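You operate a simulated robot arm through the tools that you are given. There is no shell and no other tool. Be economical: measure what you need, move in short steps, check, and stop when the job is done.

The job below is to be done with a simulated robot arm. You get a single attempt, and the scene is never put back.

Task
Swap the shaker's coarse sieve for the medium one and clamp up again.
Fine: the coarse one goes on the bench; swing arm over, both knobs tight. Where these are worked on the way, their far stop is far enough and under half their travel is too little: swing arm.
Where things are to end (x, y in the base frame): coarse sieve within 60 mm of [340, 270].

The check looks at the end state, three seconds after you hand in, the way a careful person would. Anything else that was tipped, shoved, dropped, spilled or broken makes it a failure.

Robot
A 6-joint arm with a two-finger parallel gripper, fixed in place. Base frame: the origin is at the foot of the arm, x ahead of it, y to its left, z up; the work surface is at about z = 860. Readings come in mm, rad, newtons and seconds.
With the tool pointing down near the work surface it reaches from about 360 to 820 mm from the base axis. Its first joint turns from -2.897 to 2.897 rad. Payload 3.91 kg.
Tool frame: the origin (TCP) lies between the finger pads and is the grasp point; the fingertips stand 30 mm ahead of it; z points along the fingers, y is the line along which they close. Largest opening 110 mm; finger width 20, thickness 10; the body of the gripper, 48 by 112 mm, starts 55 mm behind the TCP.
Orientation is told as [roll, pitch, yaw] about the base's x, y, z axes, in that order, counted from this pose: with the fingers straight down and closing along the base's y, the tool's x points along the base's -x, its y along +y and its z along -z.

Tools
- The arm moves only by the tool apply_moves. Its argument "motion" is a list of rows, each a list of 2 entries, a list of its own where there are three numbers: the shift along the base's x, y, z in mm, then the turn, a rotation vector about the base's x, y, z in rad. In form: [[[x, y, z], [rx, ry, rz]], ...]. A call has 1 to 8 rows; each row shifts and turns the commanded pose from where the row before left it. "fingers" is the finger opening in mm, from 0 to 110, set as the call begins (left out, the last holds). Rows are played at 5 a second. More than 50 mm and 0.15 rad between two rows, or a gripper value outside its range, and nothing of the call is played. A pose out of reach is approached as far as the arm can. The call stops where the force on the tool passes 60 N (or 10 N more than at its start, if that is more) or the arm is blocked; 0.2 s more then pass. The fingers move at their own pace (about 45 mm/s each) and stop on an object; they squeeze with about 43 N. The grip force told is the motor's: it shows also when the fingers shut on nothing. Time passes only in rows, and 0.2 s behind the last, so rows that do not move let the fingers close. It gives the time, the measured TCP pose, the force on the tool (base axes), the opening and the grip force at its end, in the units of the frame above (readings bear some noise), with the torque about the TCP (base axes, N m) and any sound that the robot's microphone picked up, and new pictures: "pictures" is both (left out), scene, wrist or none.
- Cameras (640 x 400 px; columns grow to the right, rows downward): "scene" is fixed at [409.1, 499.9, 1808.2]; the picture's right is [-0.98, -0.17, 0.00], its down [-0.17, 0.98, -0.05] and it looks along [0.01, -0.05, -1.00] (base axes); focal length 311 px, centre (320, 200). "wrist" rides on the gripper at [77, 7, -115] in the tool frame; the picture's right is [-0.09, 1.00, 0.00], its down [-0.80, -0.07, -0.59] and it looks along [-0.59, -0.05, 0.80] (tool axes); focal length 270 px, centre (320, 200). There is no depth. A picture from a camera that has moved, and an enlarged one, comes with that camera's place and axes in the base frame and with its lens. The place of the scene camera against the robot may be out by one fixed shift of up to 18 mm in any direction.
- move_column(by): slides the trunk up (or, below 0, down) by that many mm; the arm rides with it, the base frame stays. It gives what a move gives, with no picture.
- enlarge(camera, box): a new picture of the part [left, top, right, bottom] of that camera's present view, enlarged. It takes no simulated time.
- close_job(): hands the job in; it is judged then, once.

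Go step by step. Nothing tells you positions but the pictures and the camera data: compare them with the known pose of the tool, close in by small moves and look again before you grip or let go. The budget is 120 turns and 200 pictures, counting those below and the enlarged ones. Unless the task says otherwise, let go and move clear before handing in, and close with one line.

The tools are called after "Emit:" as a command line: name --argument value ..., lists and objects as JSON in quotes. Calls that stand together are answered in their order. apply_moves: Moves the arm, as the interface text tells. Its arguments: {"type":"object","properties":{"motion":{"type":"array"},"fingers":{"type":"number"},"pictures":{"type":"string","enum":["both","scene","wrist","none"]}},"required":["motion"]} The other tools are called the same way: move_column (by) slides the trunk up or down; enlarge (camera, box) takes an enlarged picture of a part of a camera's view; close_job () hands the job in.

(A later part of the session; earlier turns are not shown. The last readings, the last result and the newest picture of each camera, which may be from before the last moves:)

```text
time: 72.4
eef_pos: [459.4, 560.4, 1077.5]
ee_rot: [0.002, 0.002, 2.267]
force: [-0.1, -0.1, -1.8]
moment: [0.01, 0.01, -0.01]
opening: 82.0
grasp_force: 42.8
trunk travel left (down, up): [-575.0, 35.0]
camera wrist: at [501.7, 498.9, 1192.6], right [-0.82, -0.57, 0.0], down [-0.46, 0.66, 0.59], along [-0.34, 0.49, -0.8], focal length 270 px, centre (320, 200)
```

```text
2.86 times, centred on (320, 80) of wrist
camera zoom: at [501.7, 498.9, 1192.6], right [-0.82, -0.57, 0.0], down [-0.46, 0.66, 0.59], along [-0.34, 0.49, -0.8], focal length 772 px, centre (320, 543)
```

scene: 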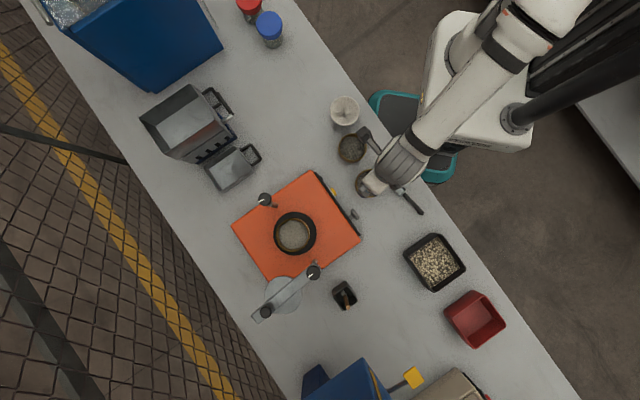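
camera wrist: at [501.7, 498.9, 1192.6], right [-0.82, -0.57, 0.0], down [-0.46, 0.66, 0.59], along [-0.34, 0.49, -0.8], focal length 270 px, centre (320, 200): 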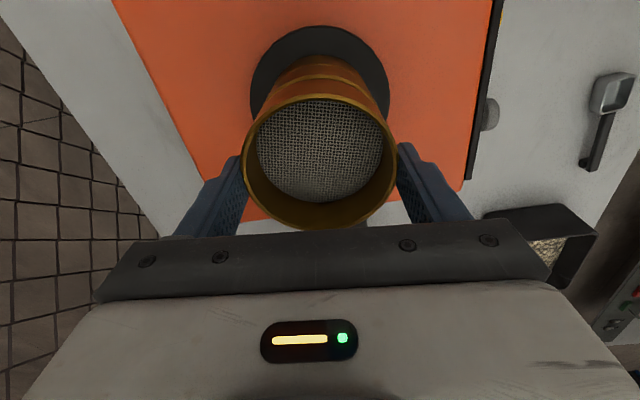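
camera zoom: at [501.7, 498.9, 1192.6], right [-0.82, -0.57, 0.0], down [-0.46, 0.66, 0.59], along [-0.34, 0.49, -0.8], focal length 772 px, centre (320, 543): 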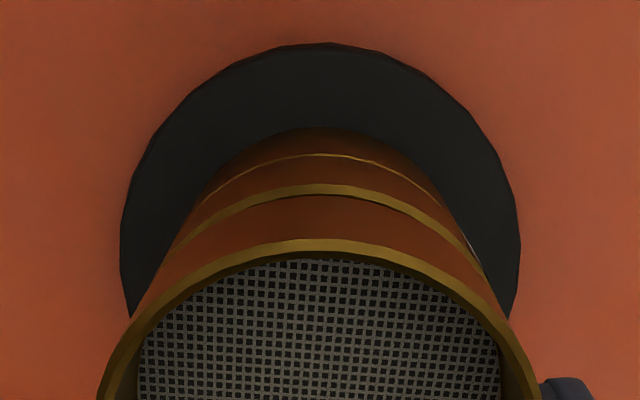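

Still free; gap nearly closed. I continue in small steps.

Emit:
apply_moves --motion '[[[0, 0, -2], [0, 0, 0]], [[0, 0, -2], [0, 0, 0]], [[0, 0, 0], [0, 0, 0]]]' --pictures "none"

Emit:
apply_moves --motion '[[[0, 0, -2], [0, 0, 0]], [[0, 0, -2], [0, 0, 0]], [[0, 0, 0], [0, 0, 0]]]' --pictures "wrist"

Emit:
enlarge --camera "wrist" --box '[220, 10, 420, 150]'

```text
time: 73.2
eef_pos: [457.5, 561.4, 1073.3]
ee_rot: [0.001, -0.001, 2.269]
force: [-0.2, -0.2, -1.3]
moment: [-0.02, 0.0, 0.0]
opening: 82.1
grasp_force: 43.6
trunk travel left (down, up): [-575.0, 35.0]
```

```text
time: 74.0
eef_pos: [458.4, 561.1, 1071.6]
ee_rot: [-0.002, -0.001, 2.27]
force: [0.6, -1.1, 12.0]
moment: [-0.3, -0.01, 0.05]
opening: 82.1
grasp_force: 42.8
trunk travel left (down, up): [-575.0, 35.0]
camera wrist: at [500.9, 499.6, 1186.4], right [-0.82, -0.57, 0.0], down [-0.46, 0.66, 0.6], along [-0.34, 0.49, -0.8], focal length 270 px, centre (320, 200)
```

wrist: 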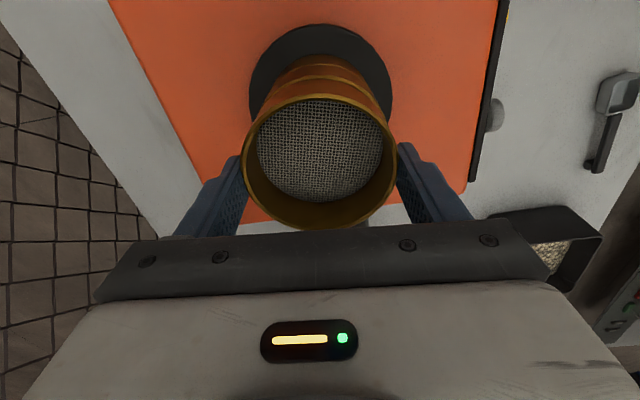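

```text
2.86 times, centred on (320, 80) of wrist
camera zoom: at [500.9, 499.6, 1186.4], right [-0.82, -0.57, 0.0], down [-0.46, 0.66, 0.6], along [-0.34, 0.49, -0.8], focal length 772 px, centre (320, 543)
```

zoom: 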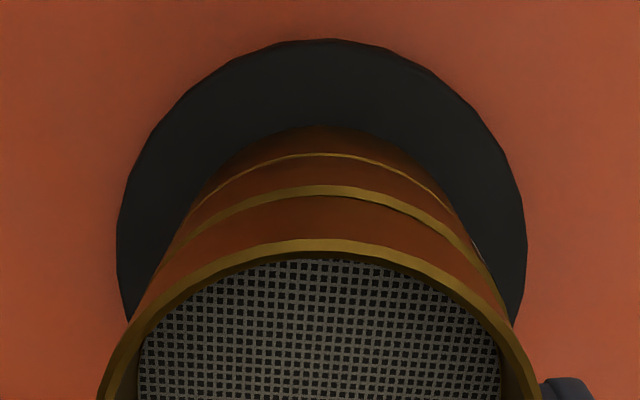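

Contact of 12 N at 1071.6, but the lower rim still shows as a wider gold band than the original seam. I zoom in on the joint.

Emit:
enlarge --camera "wrist" --box '[260, 40, 400, 120]'

Emit:
enlarge --camera "scene" --box '[240, 180, 340, 270]'

```text
4.57 times, centred on (330, 80) of wrist
camera zoom: at [500.9, 499.6, 1186.4], right [-0.82, -0.57, 0.0], down [-0.46, 0.66, 0.6], along [-0.34, 0.49, -0.8], focal length 1236 px, centre (274, 749)
```

zoom: 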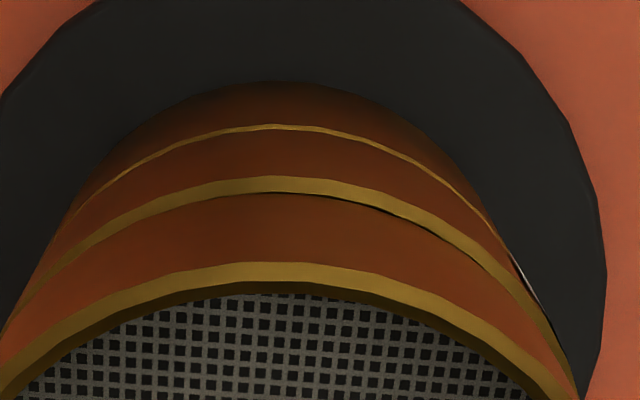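

```text
4.44 times, centred on (290, 225) of scene
camera zoom: at [409.1, 499.9, 1808.2], right [-0.98, -0.17, 0.0], down [-0.17, 0.98, -0.05], along [0.01, -0.05, -1.0], focal length 1381 px, centre (453, 89)
```

zoom: 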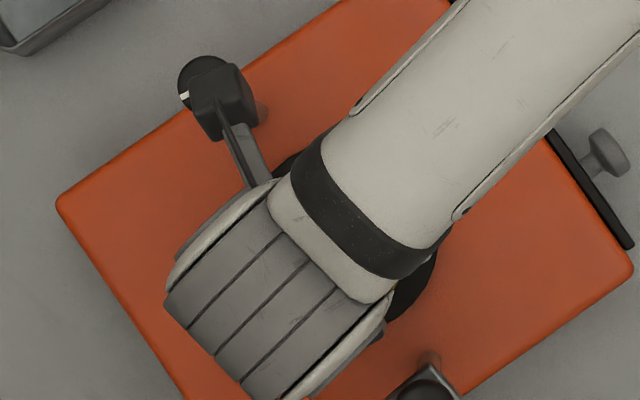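

The medium sits about 1.5 mm too far from the camera side, riding on the rim. I lift slightly, shift by (+0.9,-1.3) and lower again.

Emit:
apply_moves --motion '[[[0, 0, 4], [0, 0, 0]], [[0.9, -1.3, 0], [0, 0, 0]], [[0, 0, 0], [0, 0, 0]], [[0, 0, -3], [0, 0, 0]], [[0, 0, -2], [0, 0, 0]], [[0, 0, -1.5], [0, 0, 0]], [[0, 0, 0], [0, 0, 0]]]' --pictures "none"

Emit:
enlarge --camera "wrist" --box '[260, 40, 400, 120]'

```text
time: 75.6
eef_pos: [459.5, 560.8, 1072.1]
ee_rot: [-0.006, -0.001, 2.269]
force: [4.2, 8.0, 33.1]
moment: [-0.24, 0.24, -0.01]
opening: 82.0
grasp_force: 42.1
trunk travel left (down, up): [-575.0, 35.0]
```

```text
4.57 times, centred on (330, 80) of wrist
camera zoom: at [501.5, 498.1, 1186.2], right [-0.82, -0.57, -0.01], down [-0.46, 0.66, 0.6], along [-0.34, 0.49, -0.8], focal length 1236 px, centre (274, 749)
```

zoom: 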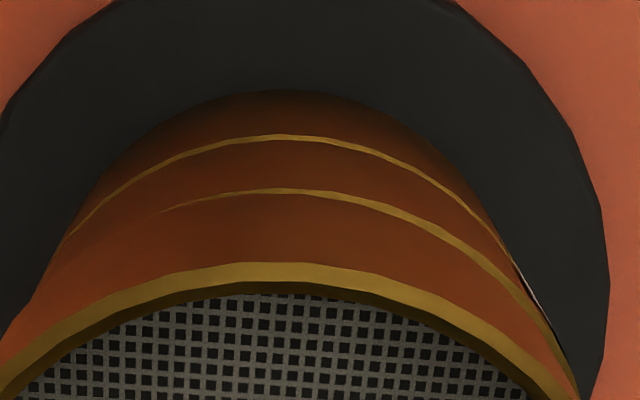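

Now nearly centred, slightly left. I ease the pressure and shift ~0.6 mm to the right.

Emit:
apply_moves --motion '[[[0, 0, 3], [0, 0, 0]], [[-0.5, -0.4, 0], [0, 0, 0]], [[0, 0, 0], [0, 0, 0]], [[0, 0, -2], [0, 0, 0]], [[0, 0, -1], [0, 0, 0]], [[0, 0, 0], [0, 0, 0]]]' --pictures "none"

Emit:
enlarge --camera "wrist" --box '[260, 40, 400, 120]'

```text
time: 77.0
eef_pos: [457.7, 559.4, 1070.2]
ee_rot: [-0.004, -0.001, 2.269]
force: [2.5, 5.1, 35.5]
moment: [-0.44, 0.08, 0.04]
opening: 82.0
grasp_force: 43.0
trunk travel left (down, up): [-575.0, 35.0]
```

```text
4.57 times, centred on (330, 80) of wrist
camera zoom: at [500.8, 497.5, 1185.9], right [-0.82, -0.57, 0.0], down [-0.46, 0.66, 0.6], along [-0.34, 0.49, -0.8], focal length 1236 px, centre (274, 749)
```

zoom: 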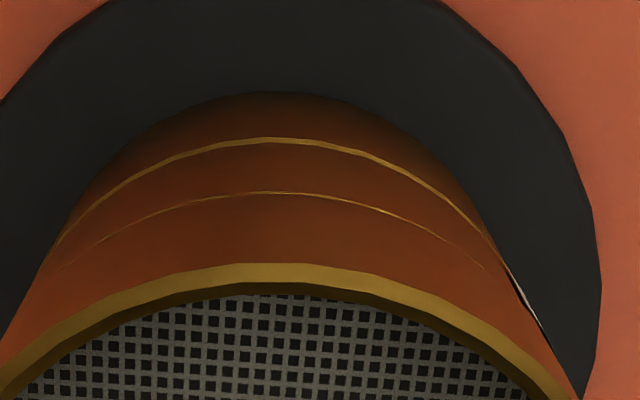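

The seam is now thin and even all round, and the height (bottom well below the lower rim) fits a nested sieve. I ease the pressure and release.

Emit:
apply_moves --motion '[[[-0.2, 0.3, 1.5], [0, 0, 0]], [[0, 0, 0], [0, 0, 0]]]' --pictures "none"

Emit:
apply_moves --motion '[[[0, 0, 0], [0, 0, 0]], [[0, 0, 0], [0, 0, 0]], [[0, 0, 0], [0, 0, 0]], [[0, 0, 0], [0, 0, 0]]]' --fingers 110 --pictures "wrist"

Emit:
enlarge --camera "wrist" --box '[260, 40, 400, 120]'

```text
time: 77.6
eef_pos: [457.1, 560.2, 1070.4]
ee_rot: [-0.001, 0.001, 2.268]
force: [5.3, 4.0, 28.0]
moment: [-0.08, -0.07, -0.03]
opening: 82.1
grasp_force: 43.1
trunk travel left (down, up): [-575.0, 35.0]
```

```text
time: 78.6
eef_pos: [458.0, 560.4, 1069.0]
ee_rot: [0.003, 0.0, 2.268]
force: [0.3, 0.1, 0.0]
moment: [0.04, -0.01, 0.02]
opening: 109.9
grasp_force: 0.0
trunk travel left (down, up): [-575.0, 35.0]
camera wrist: at [501.8, 499.2, 1183.6], right [-0.82, -0.57, 0.0], down [-0.46, 0.66, 0.59], along [-0.34, 0.49, -0.8], focal length 270 px, centre (320, 200)
```

wrist: 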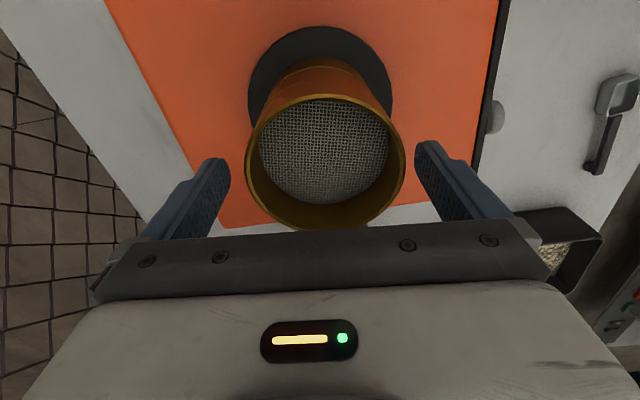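

```text
4.57 times, centred on (330, 80) of wrist
camera zoom: at [501.8, 499.2, 1183.6], right [-0.82, -0.57, 0.0], down [-0.46, 0.66, 0.59], along [-0.34, 0.49, -0.8], focal length 1236 px, centre (274, 749)
```

zoom: 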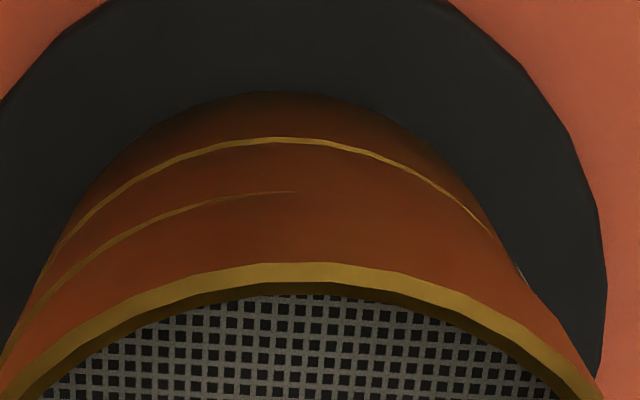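

The sieve is stacked and level. I rise, and will straddle the swing arm near its pivot with the fingers to bring it back.

Emit:
apply_moves --motion '[[[0, 0, 45], [0, 0, 0]], [[0, 0, 48], [0, 0, 0]], [[0, 0, 0], [0, 0, -0.14]], [[0, 0, 0], [0, 0, -0.14]], [[0, 0, 0], [0, 0, -0.14]], [[0, 0, 0], [0, 0, -0.14]], [[0, 0, 0], [0, 0, -0.14]], [[0, 0, 0], [0, 0, -0.14]]]' --fingers 110 --pictures "none"

Emit:
apply_moves --motion '[[[0, 0, 0], [0, 0, -0.14]], [[0, 0, 0], [0, 0, -0.14]], [[-15, 30, 0], [0, 0, -0.14]], [[-15, 30, 0], [0, 0, -0.12]], [[-16, 30, 0], [0, 0, 0]], [[0, 0, 0], [0, 0, 0]]]' --fingers 60 --pictures "both"

Emit:
enlarge --camera "wrist" --box '[100, 0, 440, 230]'

```text
time: 80.4
eef_pos: [458.8, 560.3, 1160.6]
ee_rot: [0.002, 0.002, 1.426]
force: [-0.6, -0.6, -0.6]
moment: [0.04, 0.04, 0.02]
opening: 110.1
grasp_force: 0.2
trunk travel left (down, up): [-575.0, 35.0]
```

```text
time: 81.8
eef_pos: [412.5, 645.9, 1159.8]
ee_rot: [0.001, -0.001, 0.889]
force: [0.5, -0.8, -0.5]
moment: [-0.01, 0.01, 0.0]
opening: 60.1
grasp_force: 0.0
trunk travel left (down, up): [-575.0, 35.0]
camera wrist: at [357.2, 592.1, 1275.3], right [-0.72, 0.7, 0.0], down [0.56, 0.58, 0.59], along [0.41, 0.43, -0.8], focal length 270 px, centre (320, 200)
```

scene: 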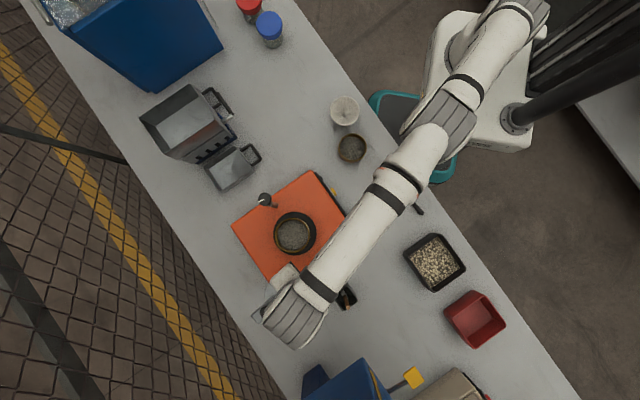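
wrist: 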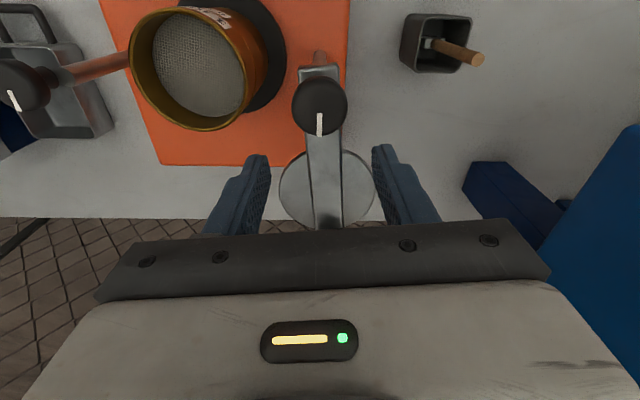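

```text
1.74 times, centred on (270, 115) of wrist
camera zoom: at [357.2, 592.1, 1275.3], right [-0.72, 0.7, 0.0], down [0.56, 0.58, 0.59], along [0.41, 0.43, -0.8], focal length 470 px, centre (407, 348)
```

zoom: 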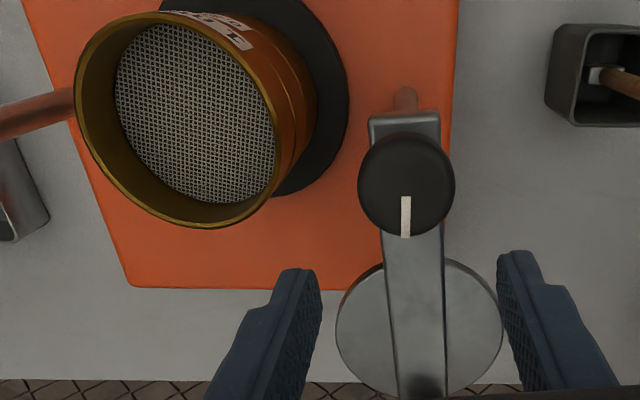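

Medium sieve looks level and nested; the arm lies between the fingers. I descend straddling it and narrow to ~36 mm.

Emit:
apply_moves --motion '[[[2, 2, -20], [0, 0, 0]], [[0, 0, -20], [0, 0, 0]], [[0, 0, -17], [0, 0, 0]], [[0, 0, 0], [0, 0, 0]]]' --fingers 60 --pictures "none"

Emit:
apply_moves --motion '[[[0, 0, 0], [0, 0, 0]], [[0, 0, 0], [0, 0, 0]]]' --fingers 34 --pictures "wrist"

```text
time: 82.8
eef_pos: [415.9, 650.6, 1102.2]
ee_rot: [0.003, -0.002, 0.889]
force: [0.4, -0.3, 0.4]
moment: [-0.02, -0.02, -0.03]
opening: 59.9
grasp_force: 0.0
trunk travel left (down, up): [-575.0, 35.0]
```

```text
time: 83.4
eef_pos: [417.1, 650.2, 1102.7]
ee_rot: [0.002, -0.001, 0.889]
force: [-0.8, 0.6, 0.5]
moment: [0.03, -0.01, 0.0]
opening: 33.9
grasp_force: 0.1
trunk travel left (down, up): [-575.0, 35.0]
camera wrist: at [360.9, 595.9, 1218.2], right [-0.72, 0.7, 0.0], down [0.56, 0.58, 0.59], along [0.41, 0.43, -0.8], focal length 270 px, centre (320, 200)
```

wrist: 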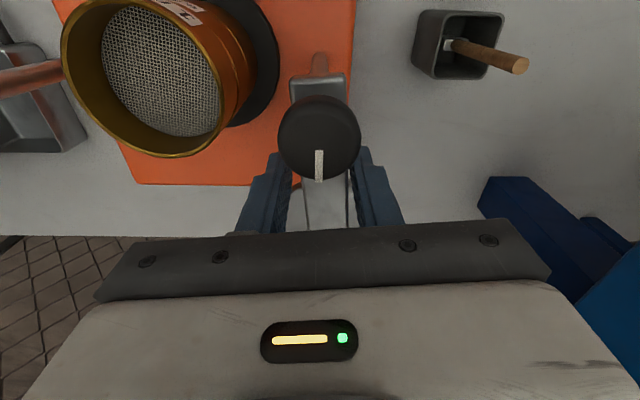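

Straddled. I sweep the arm back clockwise in small steps to about 15°, before the plate reaches the sieve.

Emit:
apply_moves --motion '[[[2, -4, 0], [0, 0, -0.13]], [[2.4, -3.7, 0], [0, 0, -0.13]], [[2, -4, 0], [0, 0, -0.13]], [[1.4, -4.2, 0], [0, 0, -0.13]], [[0, 0, 0], [0, 0, 0]]]' --pictures "wrist"

Emit:
enlarge --camera "wrist" --box '[60, 0, 400, 240]'

```text
time: 84.6
eef_pos: [421.9, 637.8, 1105.6]
ee_rot: [0.002, 0.0, 0.368]
force: [-0.5, 0.4, 0.2]
moment: [0.02, -0.04, 0.0]
opening: 33.9
grasp_force: 0.2
trunk travel left (down, up): [-575.0, 35.0]
camera wrist: at [347.1, 617.1, 1220.4], right [-0.28, 0.96, 0.0], down [0.77, 0.22, 0.59], along [0.57, 0.17, -0.8], focal length 270 px, centre (320, 200)
```

wrist: 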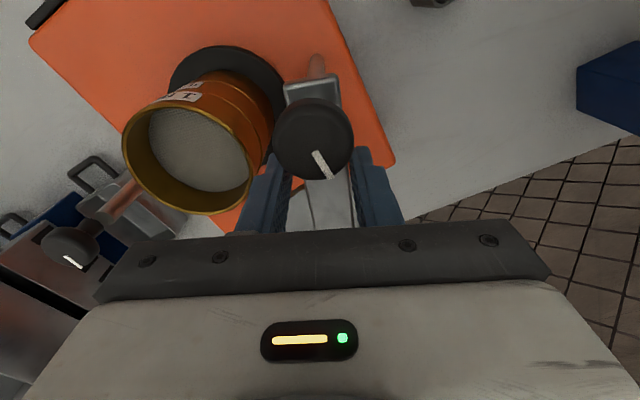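

```text
1.67 times, centred on (230, 120) of wrist
camera zoom: at [347.1, 617.1, 1220.4], right [-0.28, 0.96, 0.0], down [0.77, 0.22, 0.59], along [0.57, 0.17, -0.8], focal length 450 px, centre (470, 333)
```

zoom: 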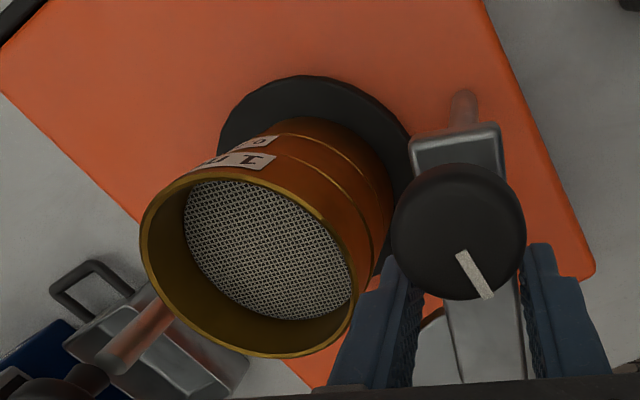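

No force so far, sieve seated with thin seams. I continue in small steps while watching force as the plate comes over the rim.

Emit:
apply_moves --motion '[[[0.9, -4.4, 0], [0, 0, -0.13]], [[0.3, -4.4, 0], [0, 0, -0.13]], [[0, 0, 0], [0, 0, 0]]]' --pictures "none"

Emit:
apply_moves --motion '[[[-0.3, -4.4, 0], [0, 0, -0.13]], [[0, 0, 0], [0, 0, 0]]]' --pictures "wrist"

Emit:
enlarge --camera "wrist" --box '[60, 0, 400, 240]'

```text
time: 85.4
eef_pos: [423.2, 627.2, 1105.3]
ee_rot: [0.001, 0.002, 0.107]
force: [0.0, 0.3, 0.1]
moment: [-0.01, -0.06, -0.01]
opening: 34.0
grasp_force: 0.1
trunk travel left (down, up): [-575.0, 35.0]
```

```text
time: 86.0
eef_pos: [423.3, 622.9, 1104.9]
ee_rot: [0.002, 0.0, -0.023]
force: [0.0, 1.0, -0.2]
moment: [-0.01, 0.0, 0.0]
opening: 34.0
grasp_force: 0.0
trunk travel left (down, up): [-575.0, 35.0]
camera wrist: at [345.5, 632.2, 1219.7], right [0.11, 0.99, 0.0], down [0.8, -0.09, 0.59], along [0.59, -0.06, -0.8], focal length 270 px, centre (320, 200)
```

wrist: 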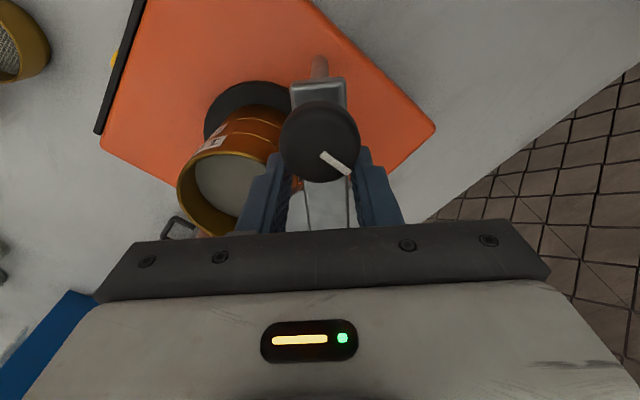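

```text
1.67 times, centred on (230, 120) of wrist
camera zoom: at [345.5, 632.2, 1219.7], right [0.11, 0.99, 0.0], down [0.8, -0.09, 0.59], along [0.59, -0.06, -0.8], focal length 450 px, centre (470, 333)
```

zoom: 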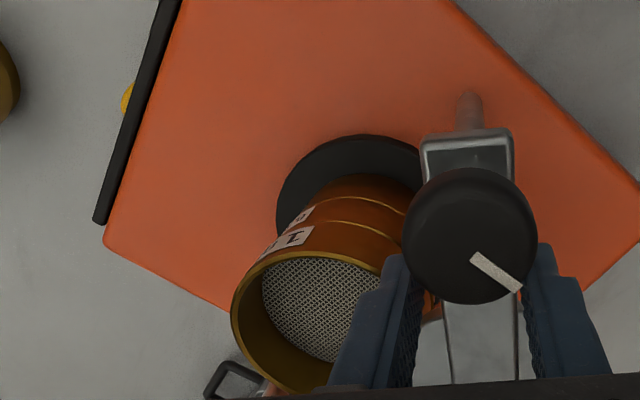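

Still force-free. I continue.

Emit:
apply_moves --motion '[[[-0.3, -3.5, 0], [0, 0, -0.11]], [[-0.7, -4, 0], [0, 0, -0.13]], [[0, 0, 0], [0, 0, 0]]]' --pictures "wrist"

Emit:
apply_moves --motion '[[[-1.3, -4, 0], [0, 0, -0.13]], [[-1.8, -3.7, 0], [0, 0, -0.13]], [[0, 0, 0], [0, 0, 0]]]' --pictures "wrist"

```text
time: 86.8
eef_pos: [423.3, 614.5, 1104.3]
ee_rot: [-0.001, -0.001, -0.264]
force: [0.3, 0.3, -0.7]
moment: [-0.02, 0.02, -0.02]
opening: 33.9
grasp_force: 0.0
trunk travel left (down, up): [-575.0, 35.0]
camera wrist: at [348.6, 642.7, 1219.3], right [0.34, 0.94, 0.0], down [0.76, -0.28, 0.59], along [0.56, -0.2, -0.8], focal length 270 px, centre (320, 200)
```

wrist: 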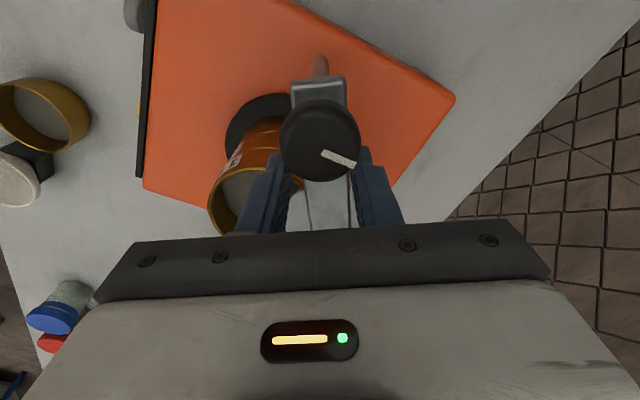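

```text
time: 87.6
eef_pos: [419.5, 606.7, 1104.3]
ee_rot: [0.002, -0.002, -0.522]
force: [-0.6, -0.3, 0.3]
moment: [0.0, 0.0, 0.0]
opening: 34.1
grasp_force: 0.1
trunk travel left (down, up): [-575.0, 35.0]
camera wrist: at [354.6, 652.6, 1218.3], right [0.57, 0.82, 0.0], down [0.66, -0.46, 0.59], along [0.49, -0.34, -0.8], focal length 270 px, centre (320, 200)
```

wrist: 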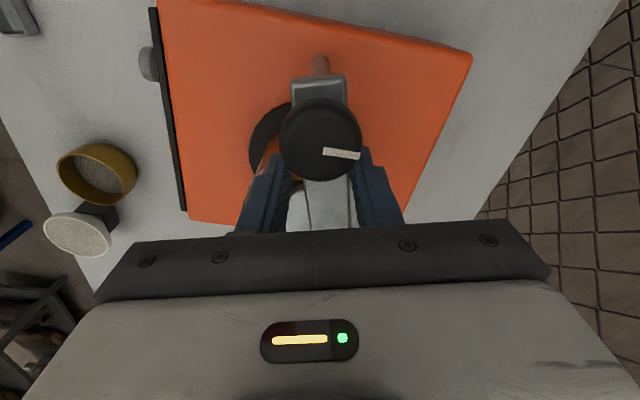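

No contact force with the plate over the sieve. I finish to the home stop.

Emit:
apply_moves --motion '[[[-2.3, -3, 0], [0, 0, -0.13]], [[-2.5, -2.8, 0], [0, 0, -0.13]], [[0, 0, 0], [0, 0, 0]]]' --pictures "none"

Emit:
apply_moves --motion '[[[-2, -2, 0], [0, 0, -0.03]], [[-2, -2, 0], [0, 0, -0.03]], [[0, 0, 0], [0, 0, 0]]]' --pictures "none"

```text
time: 88.4
eef_pos: [414.2, 601.3, 1104.8]
ee_rot: [0.002, 0.0, -0.784]
force: [-0.1, 0.2, 0.0]
moment: [0.02, 0.03, 0.02]
opening: 34.3
grasp_force: 0.1
trunk travel left (down, up): [-575.0, 35.0]
```

```text
time: 89.2
eef_pos: [410.3, 598.3, 1103.2]
ee_rot: [0.005, 0.001, -0.84]
force: [6.7, 11.2, 1.8]
moment: [0.3, -0.1, 0.23]
opening: 40.1
grasp_force: 6.3
trunk travel left (down, up): [-575.0, 35.0]
```

Stop felt at home. I open, rise and check the alignment of arm and free knob.

Emit:
apply_moves --motion '[[[3, 3, 0], [0, 0, 0.05]], [[0, 0, 0], [0, 0, 0]], [[0, 0, 30], [0, 0, 0]], [[0, 0, 35], [0, 0, 0]], [[0, 0, 0], [0, 0, 0]]]' --fingers 60 --pictures "both"

Emit:
enlarge --camera "wrist" --box '[180, 0, 460, 230]'

```text
time: 90.4
eef_pos: [415.1, 600.1, 1168.3]
ee_rot: [0.0, -0.001, -0.794]
force: [0.6, 1.0, 0.6]
moment: [0.02, 0.0, 0.0]
opening: 59.7
grasp_force: 0.1
trunk travel left (down, up): [-575.0, 35.0]
camera wrist: at [365.0, 661.8, 1282.1], right [0.77, 0.64, 0.0], down [0.51, -0.62, 0.59], along [0.38, -0.46, -0.8], focal length 270 px, centre (320, 200)
```

scene: 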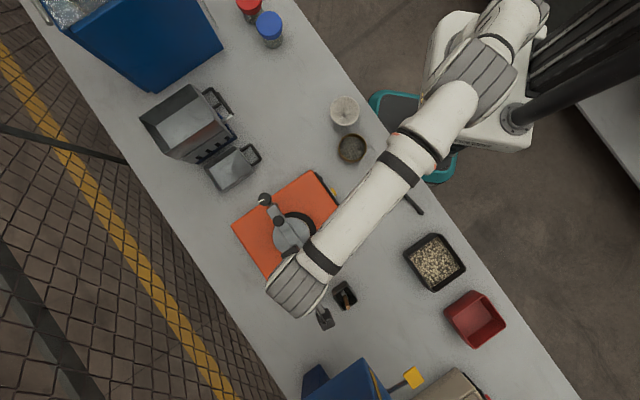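
wrist: 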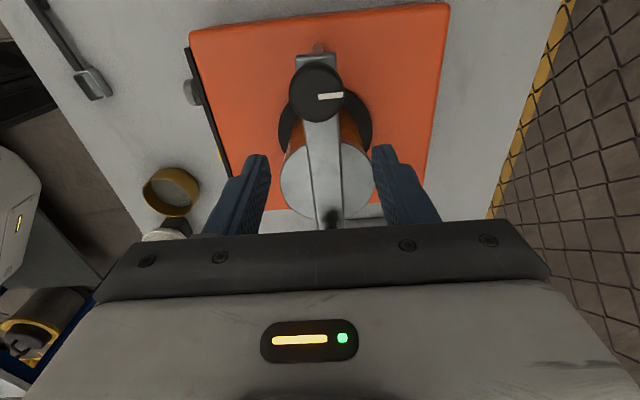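

```text
1.74 times, centred on (320, 115) of wrist
camera zoom: at [365.0, 661.8, 1282.1], right [0.77, 0.64, 0.0], down [0.51, -0.62, 0.59], along [0.38, -0.46, -0.8], focal length 470 px, centre (320, 348)
```

zoom: 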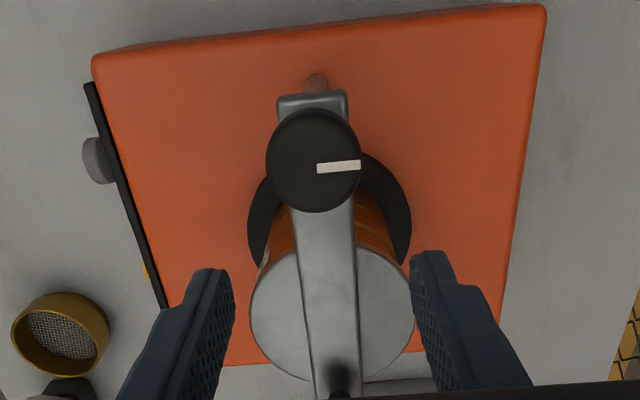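

Arm is home over the medium sieve. Now I wind the tool up to about yaw 2.4 above the pivot knob to tighten it clockwise.

Emit:
apply_moves --motion '[[[-11, 12, 0], [0, 0, 0.14]], [[-12, 13, 0], [0, 0, 0.14]], [[0, 0, 0], [0, 0, 0.14]], [[0, 0, 0], [0, 0, 0.14]], [[0, 0, 0], [0, 0, 0.14]], [[0, 0, 0], [0, 0, 0.14]], [[0, 0, 0], [0, 0, 0.14]], [[0, 0, 0], [0, 0, 0.14]]]' --pictures "none"

Emit:
apply_moves --motion '[[[0, 0, 0], [0, 0, 0.14]], [[0, 0, 0], [0, 0, 0.14]], [[0, 0, 0], [0, 0, 0.14]], [[0, 0, 0], [0, 0, 0.14]], [[0, 0, 0], [0, 0, 0.14]], [[0, 0, 0], [0, 0, 0.14]], [[0, 0, 0], [0, 0, 0.14]], [[0, 0, 0], [0, 0, 0.14]]]' --pictures "none"

Emit:
apply_moves --motion '[[[0, 0, 0], [0, 0, 0.14]], [[0, 0, 0], [0, 0, 0.14]], [[0, 0, 0], [0, 0, 0.14]], [[0, 0, 0], [0, 0, 0.14]], [[0, 0, 0], [0, 0, 0.14]], [[0, 0, 0], [0, 0, 0.14]], [[0, 0, 0], [0, 0, 0]]]' --pictures "wrist"

```text
time: 92.2
eef_pos: [390.7, 625.5, 1169.2]
ee_rot: [0.001, -0.001, 0.33]
force: [-0.3, 0.5, 0.2]
moment: [0.02, 0.0, -0.02]
opening: 59.9
grasp_force: 0.0
trunk travel left (down, up): [-575.0, 35.0]
```

```text
time: 94.0
eef_pos: [389.8, 627.7, 1169.4]
ee_rot: [0.001, 0.0, 1.451]
force: [0.2, 0.1, -0.7]
moment: [-0.01, 0.02, -0.01]
opening: 60.2
grasp_force: 0.0
trunk travel left (down, up): [-575.0, 35.0]
```

```text
time: 95.6
eef_pos: [390.6, 625.7, 1169.7]
ee_rot: [0.002, 0.0, 2.289]
force: [-0.1, -0.2, 0.7]
moment: [0.01, 0.03, 0.0]
opening: 60.0
grasp_force: 0.0
trunk travel left (down, up): [-575.0, 35.0]
camera wrist: at [434.8, 566.3, 1284.3], right [-0.81, -0.59, 0.0], down [-0.47, 0.65, 0.59], along [-0.35, 0.48, -0.8], focal length 270 px, centre (320, 200)
```

wrist: 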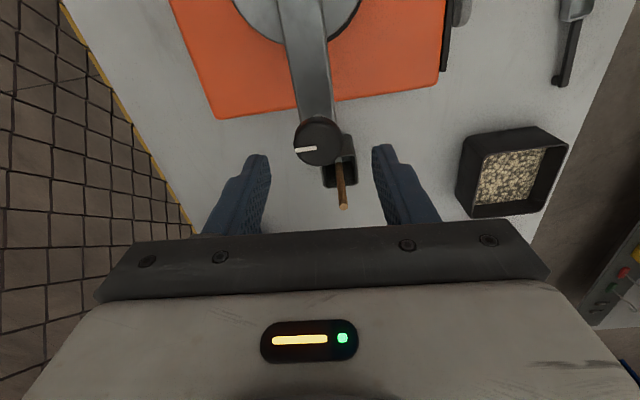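

Centred. I add a little more yaw, descend and grip.

Emit:
apply_moves --motion '[[[1, 0, -9], [0, 0, 0.12]], [[0, 0, -9], [0, 0, 0.12]], [[0, 0, -9], [0, 0, 0.1]], [[0, 0, 0], [0, 0, 0]]]' --pictures "none"

Emit:
apply_moves --motion '[[[0, 0, 0], [0, 0, 0]], [[0, 0, 0], [0, 0, 0]], [[0, 0, 0], [0, 0, 0]]]' --fingers 20 --pictures "wrist"

Emit:
apply_moves --motion '[[[0, 0, 0], [0, 0, -0.14]], [[0, 0, 0], [0, 0, -0.14]], [[0, 0, 0], [0, 0, -0.14]], [[0, 0, 0], [0, 0, -0.14]], [[0, 0, 0], [0, 0, -0.14]], [[0, 0, 0], [0, 0, -0.14]], [[0, 0, 0], [0, 0, -0.14]], [[0, 0, 0], [0, 0, -0.14]]]' --pictures "none"

```text
time: 96.6
eef_pos: [393.5, 627.6, 1141.4]
ee_rot: [0.002, -0.001, 2.629]
force: [0.1, 0.2, 0.4]
moment: [0.02, -0.02, 0.03]
opening: 59.9
grasp_force: 0.0
trunk travel left (down, up): [-575.0, 35.0]
```

```text
time: 97.4
eef_pos: [391.1, 626.2, 1142.1]
ee_rot: [0.002, 0.0, 2.63]
force: [-4.4, -7.0, -2.4]
moment: [-0.33, 0.18, 0.02]
opening: 31.5
grasp_force: 43.9
trunk travel left (down, up): [-575.0, 35.0]
camera wrist: at [454.7, 584.2, 1257.0], right [-0.57, -0.82, 0.0], down [-0.66, 0.46, 0.59], along [-0.49, 0.33, -0.8], focal length 270 px, centre (320, 200)
```

wrist: 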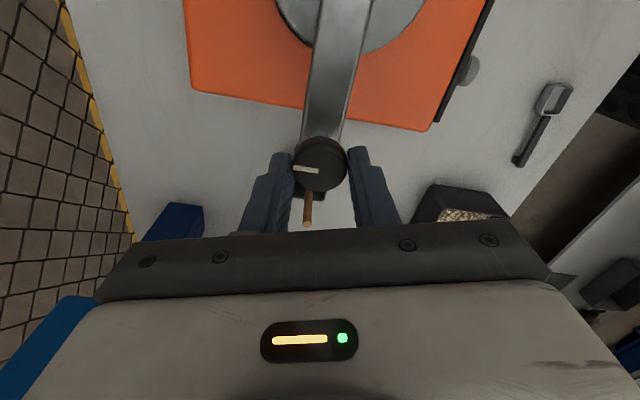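

```text
time: 99.2
eef_pos: [393.1, 626.3, 1142.3]
ee_rot: [0.003, -0.003, 1.506]
force: [5.1, -0.2, 2.9]
moment: [-0.29, -0.06, 0.01]
opening: 31.4
grasp_force: 45.0
trunk travel left (down, up): [-575.0, 35.0]
```

Turning freely. I continue clockwise.

Emit:
apply_moves --motion '[[[0, 0, 0], [0, 0, -0.14]], [[0, 0, 0], [0, 0, -0.14]], [[0, 0, 0], [0, 0, -0.14]], [[0, 0, 0], [0, 0, -0.14]], [[0, 0, 0], [0, 0, -0.14]], [[0, 0, 0], [0, 0, -0.14]], [[0, 0, 0], [0, 0, -0.14]], [[0, 0, 0], [0, 0, -0.14]]]' --pictures "none"

Emit:
apply_moves --motion '[[[0, 0, 0], [0, 0, -0.14]], [[0, 0, 0], [0, 0, -0.14]], [[0, 0, 0], [0, 0, -0.14]], [[0, 0, 0], [0, 0, -0.14]], [[0, 0, 0], [0, 0, -0.14]], [[0, 0, 0], [0, 0, -0.14]]]' --pictures "wrist"

```text
time: 101.0
eef_pos: [394.1, 625.8, 1141.6]
ee_rot: [0.002, -0.001, 0.385]
force: [10.7, 1.0, 5.1]
moment: [-0.02, -0.32, 0.01]
opening: 31.5
grasp_force: 44.8
trunk travel left (down, up): [-575.0, 35.0]
```

```text
time: 102.4
eef_pos: [393.1, 625.3, 1143.0]
ee_rot: [0.002, 0.001, -0.454]
force: [13.9, -1.1, 14.9]
moment: [-0.3, -1.23, -0.01]
opening: 31.4
grasp_force: 45.6
trunk travel left (down, up): [-575.0, 35.0]
camera wrist: at [325.6, 666.3, 1257.1], right [0.52, 0.86, 0.0], down [0.69, -0.42, 0.59], along [0.51, -0.3, -0.8], focal length 270 px, centre (320, 200)
```

wrist: 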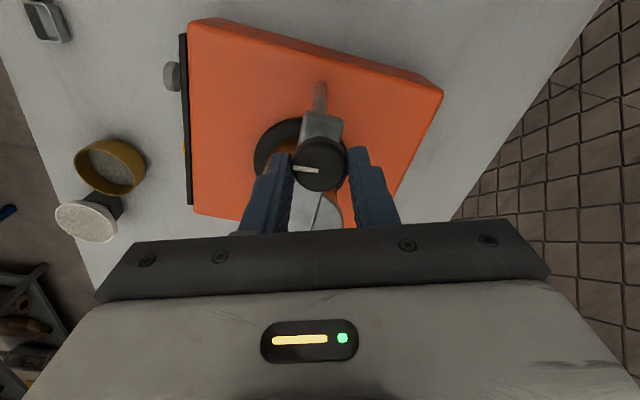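

3.08 rad with no stop torque yet; I go a bit further.

Emit:
apply_moves --motion '[[[0, 0, 0], [0, 0, -0.12]], [[0, 0, 0], [0, 0, -0.12]], [[0, 0, 0], [0, 0, -0.1]]]' --pictures "wrist"

```text
time: 103.2
eef_pos: [390.5, 628.6, 1142.5]
ee_rot: [0.001, 0.001, -0.793]
force: [8.5, 13.5, 11.7]
moment: [0.64, 0.02, 0.59]
opening: 31.5
grasp_force: 45.1
trunk travel left (down, up): [-575.0, 35.0]
camera wrist: at [339.7, 688.6, 1257.0], right [0.77, 0.64, 0.0], down [0.51, -0.62, 0.59], along [0.38, -0.46, -0.81], focal length 270 px, centre (320, 200)
```

wrist: 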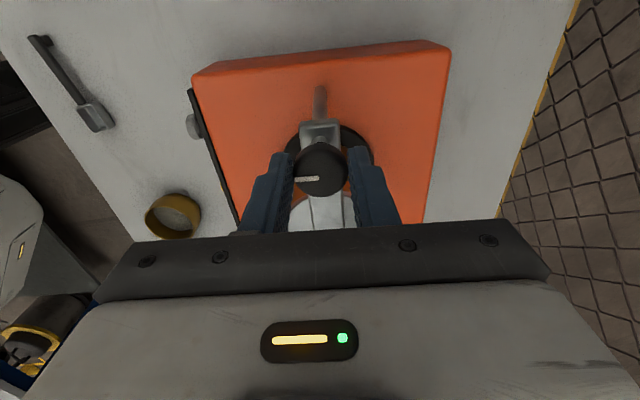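

Stop torque +0.59 N m: pivot knob is tight. I release and go to the free knob, turning to yaw ≈ -0.25.

Emit:
apply_moves --motion '[[[0, 0, 0], [0, 0, 0]], [[0, 0, 0], [0, 0, 0]], [[0, 0, 40], [0, 0, 0]], [[25, -25, 5], [0, 0, 0.1]], [[33, -33, 0], [0, 0, 0.12]], [[33, -33, 0], [0, 0, 0.12]], [[33, -33, 0], [0, 0, 0.12]], [[18, -19, 0], [0, 0, 0.08]]]' --fingers 60 --pictures "none"

Emit:
apply_moves --motion '[[[0, 0, 0], [0, 0, 0]], [[0, 0, 0], [0, 0, 0]]]' --pictures "wrist"

```text
time: 105.0
eef_pos: [533.2, 483.6, 1187.1]
ee_rot: [0.0, 0.001, -0.251]
force: [0.7, 0.3, -0.5]
moment: [0.0, 0.01, -0.01]
opening: 59.9
grasp_force: 0.0
trunk travel left (down, up): [-575.0, 35.0]
```

```text
time: 105.6
eef_pos: [532.6, 482.9, 1187.1]
ee_rot: [0.002, 0.002, -0.251]
force: [-0.4, 0.1, -0.7]
moment: [0.03, 0.02, 0.0]
opening: 59.9
grasp_force: 0.0
trunk travel left (down, up): [-575.0, 35.0]
camera wrist: at [459.1, 510.0, 1301.5], right [0.33, 0.94, 0.0], down [0.76, -0.27, 0.59], along [0.56, -0.2, -0.8], focal length 270 px, centre (320, 200)
```

wrist: 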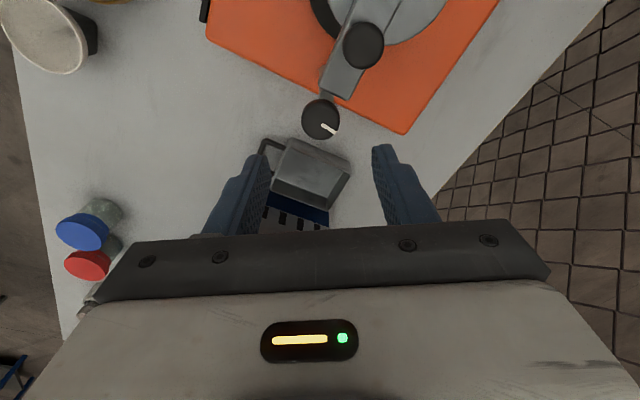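

Free knob centred in view. I descend and grip.

Emit:
apply_moves --motion '[[[1.3, 0.7, -25], [0, 0, 0]], [[0, 0, -25], [0, 0, 0]], [[0, 0, -20], [0, 0, 0]], [[0, 0, -10], [0, 0, 0]], [[0, 0, 0], [0, 0, 0]]]' --pictures "wrist"

Emit:
enlarge --camera "wrist" --box '[200, 60, 440, 220]'

```text
time: 106.8
eef_pos: [532.9, 483.7, 1108.2]
ee_rot: [0.003, 0.0, -0.25]
force: [-0.4, -0.6, -0.7]
moment: [0.01, 0.02, 0.01]
opening: 60.1
grasp_force: 0.1
trunk travel left (down, up): [-575.0, 35.0]
camera wrist: at [459.4, 510.5, 1222.2], right [0.33, 0.94, 0.0], down [0.76, -0.27, 0.59], along [0.56, -0.2, -0.8], focal length 270 px, centre (320, 200)
```

wrist: 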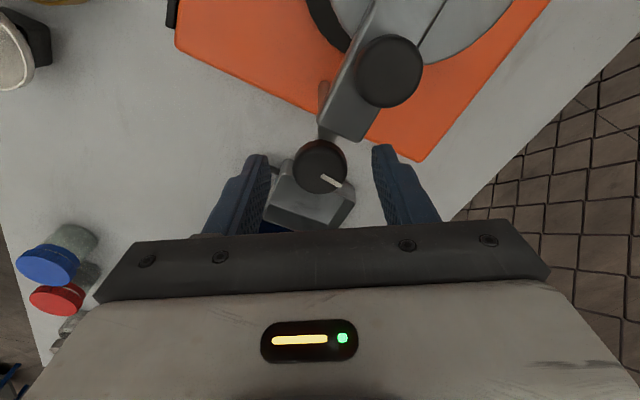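

```text
2.50 times, centred on (320, 140) of wrist
camera zoom: at [459.4, 510.5, 1222.2], right [0.33, 0.94, 0.0], down [0.76, -0.27, 0.59], along [0.56, -0.2, -0.8], focal length 676 px, centre (320, 350)
```

zoom: 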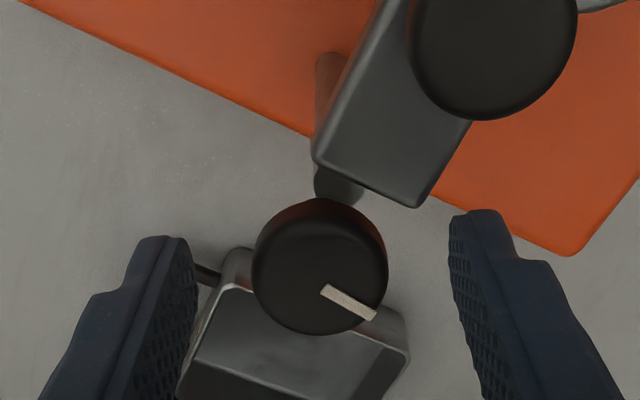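

Clear of the arm's corner by a few mm. I close and turn clockwise.

Emit:
apply_moves --motion '[[[0.5, 0, 0], [0, 0, 0]], [[0, 0, 0], [0, 0, 0]], [[0, 0, 0], [0, 0, 0]]]' --fingers 20 --pictures "none"

Emit:
apply_moves --motion '[[[0, 0, 0], [0, 0, -0.13]], [[0, 0, 0], [0, 0, -0.13]], [[0, 0, 0], [0, 0, -0.13]], [[0, 0, 0], [0, 0, -0.13]], [[0, 0, 0], [0, 0, -0.13]], [[0, 0, 0], [0, 0, -0.13]], [[0, 0, 0], [0, 0, -0.13]], [[0, 0, 0], [0, 0, -0.1]]]' --pictures "wrist"

```text
time: 107.6
eef_pos: [534.8, 483.9, 1107.1]
ee_rot: [0.0, -0.001, -0.251]
force: [-1.1, -2.2, -1.2]
moment: [-0.08, 0.13, -0.01]
opening: 31.6
grasp_force: 43.7
trunk travel left (down, up): [-575.0, 35.0]
```

```text
time: 109.4
eef_pos: [534.5, 483.8, 1106.1]
ee_rot: [0.002, 0.001, -1.261]
force: [-6.1, 2.7, -6.8]
moment: [0.24, 0.15, 0.04]
opening: 31.2
grasp_force: 44.4
trunk travel left (down, up): [-575.0, 35.0]
camera wrist: at [516.6, 561.0, 1221.7], right [0.98, 0.22, 0.0], down [0.17, -0.79, 0.59], along [0.13, -0.58, -0.8], focal length 270 px, centre (320, 200)
```

wrist: 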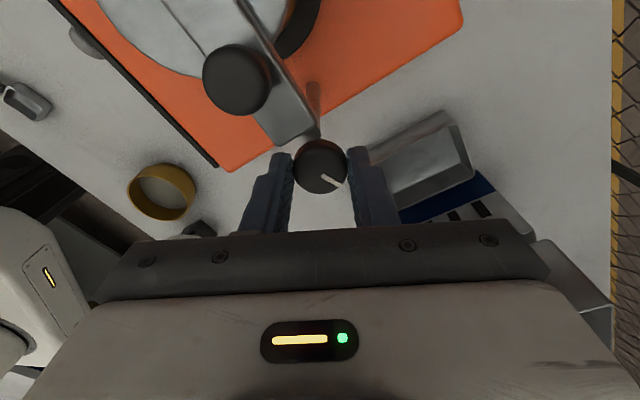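

First 1.0 rad done. I open, wind back and repeat.

Emit:
apply_moves --motion '[[[0, 0, 0], [0, 0, 0]], [[0, 0, 0], [0, 0, 0]], [[0, 0, 0], [0, 0, 0.14]], [[0, 0, 0], [0, 0, 0.14]], [[0, 0, 0], [0, 0, 0.14]], [[0, 0, 0], [0, 0, 0.14]], [[0, 0, 0], [0, 0, 0.14]], [[0, 0, 0], [0, 0, 0.14]]]' --fingers 55 --pictures "none"

Emit:
apply_moves --motion '[[[0, 0, 0], [0, 0, 0.14]], [[0, 0, 0], [0, 0, 0.03]], [[0, 0, 0], [0, 0, 0]]]' --pictures "wrist"

```text
time: 111.2
eef_pos: [536.2, 484.6, 1107.1]
ee_rot: [0.003, -0.001, -0.418]
force: [-0.2, 0.3, 0.5]
moment: [0.04, 0.02, 0.0]
opening: 54.9
grasp_force: 0.0
trunk travel left (down, up): [-575.0, 35.0]
```

```text
time: 112.0
eef_pos: [536.1, 484.5, 1106.7]
ee_rot: [0.002, 0.0, -0.251]
force: [-0.6, -0.8, -0.3]
moment: [0.01, -0.04, 0.01]
opening: 54.9
grasp_force: 0.2
trunk travel left (down, up): [-575.0, 35.0]
camera wrist: at [462.1, 511.0, 1221.8], right [0.33, 0.94, 0.0], down [0.76, -0.27, 0.59], along [0.56, -0.2, -0.8], focal length 270 px, centre (320, 200)
```

wrist: 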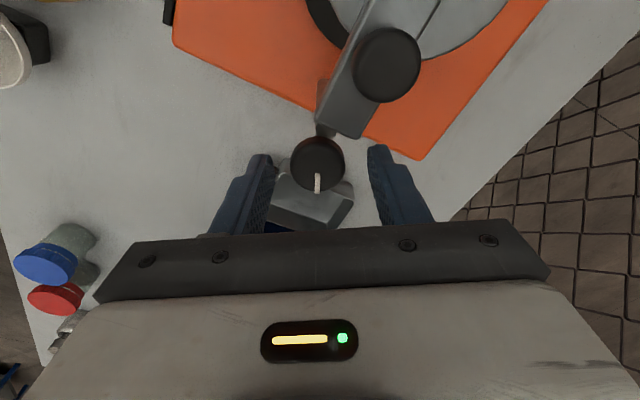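

Emit:
apply_moves --motion '[[[-1.3, -0.8, 0], [0, 0, 0]], [[0, 0, 0], [0, 0, 0]], [[0, 0, 0], [0, 0, 0]]]' --fingers 20 --pictures "none"

Emit:
apply_moves --motion '[[[0, 0, 0], [0, 0, -0.13]], [[0, 0, 0], [0, 0, -0.13]], [[0, 0, 0], [0, 0, -0.13]], [[0, 0, 0], [0, 0, -0.13]], [[0, 0, 0], [0, 0, -0.13]], [[0, 0, 0], [0, 0, -0.13]], [[0, 0, 0], [0, 0, -0.13]], [[0, 0, 0], [0, 0, -0.11]]]' --pictures "none"

Emit:
apply_moves --motion '[[[0, 0, 0], [0, 0, 0]], [[0, 0, 0], [0, 0, 0]], [[0, 0, 0], [0, 0, 0.14]], [[0, 0, 0], [0, 0, 0.14]], [[0, 0, 0], [0, 0, 0.14]], [[0, 0, 0], [0, 0, 0.14]], [[0, 0, 0], [0, 0, 0.14]], [[0, 0, 0], [0, 0, 0.14]]]' --fingers 55 --pictures "none"

Emit:
apply_moves --motion '[[[0, 0, 0], [0, 0, 0.14]], [[0, 0, 0], [0, 0, 0.04]], [[0, 0, 0], [0, 0, 0]]]' --pictures "wrist"

```text
time: 112.8
eef_pos: [534.2, 483.2, 1106.7]
ee_rot: [0.0, -0.001, -0.251]
force: [0.8, -0.1, 1.9]
moment: [-0.02, -0.21, 0.0]
opening: 31.5
grasp_force: 45.0
trunk travel left (down, up): [-575.0, 35.0]
```

```text
time: 114.6
eef_pos: [535.3, 484.3, 1107.3]
ee_rot: [0.003, 0.0, -1.273]
force: [13.5, 11.8, 11.9]
moment: [0.01, -0.76, 0.02]
opening: 31.4
grasp_force: 44.5
trunk travel left (down, up): [-575.0, 35.0]
```

```text
time: 116.4
eef_pos: [533.9, 482.7, 1106.8]
ee_rot: [0.002, 0.001, -0.429]
force: [0.7, 0.1, -0.2]
moment: [0.0, -0.01, 0.0]
opening: 55.1
grasp_force: 0.0
trunk travel left (down, up): [-575.0, 35.0]
```

```text
time: 117.2
eef_pos: [532.7, 482.7, 1107.6]
ee_rot: [0.002, 0.001, -0.25]
force: [0.5, 0.3, 0.3]
moment: [-0.01, 0.02, 0.0]
opening: 54.9
grasp_force: 0.0
trunk travel left (down, up): [-575.0, 35.0]
camera wrist: at [459.4, 510.0, 1222.3], right [0.33, 0.94, 0.0], down [0.76, -0.27, 0.59], along [0.56, -0.2, -0.8], focal length 270 px, centre (320, 200)
```

wrist: 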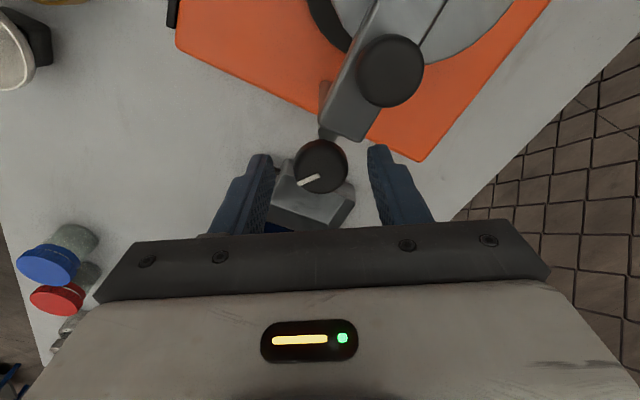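

About 2.0 rad done. Third grip.

Emit:
apply_moves --motion '[[[1.5, 0.8, 0], [0, 0, 0]], [[0, 0, 0], [0, 0, 0]], [[0, 0, 0], [0, 0, 0]]]' --fingers 20 --pictures "none"

Emit:
apply_moves --motion '[[[0, 0, 0], [0, 0, -0.13]], [[0, 0, 0], [0, 0, -0.13]], [[0, 0, 0], [0, 0, -0.13]], [[0, 0, 0], [0, 0, -0.13]], [[0, 0, 0], [0, 0, -0.13]], [[0, 0, 0], [0, 0, -0.13]], [[0, 0, 0], [0, 0, -0.13]], [[0, 0, 0], [0, 0, -0.12]]]' --pictures "wrist"

```text
time: 118.0
eef_pos: [535.2, 482.6, 1107.6]
ee_rot: [0.001, -0.001, -0.255]
force: [-1.7, -4.2, -1.9]
moment: [-0.13, 0.16, 0.03]
opening: 31.5
grasp_force: 44.5
trunk travel left (down, up): [-575.0, 35.0]
```

```text
time: 119.8
eef_pos: [534.6, 484.2, 1108.0]
ee_rot: [0.002, 0.001, -1.284]
force: [-0.7, -0.3, 2.5]
moment: [-0.03, -0.02, 0.6]
opening: 31.4
grasp_force: 44.7
trunk travel left (down, up): [-575.0, 35.0]
camera wrist: at [518.2, 561.3, 1222.7], right [0.98, 0.2, 0.0], down [0.16, -0.79, 0.59], along [0.12, -0.58, -0.8], focal length 270 px, centre (320, 200)
```

wrist: 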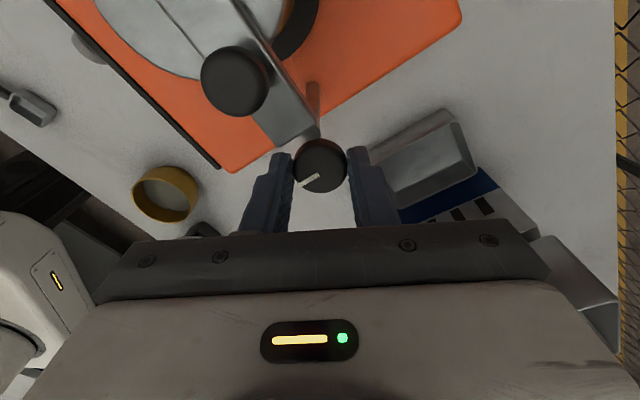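

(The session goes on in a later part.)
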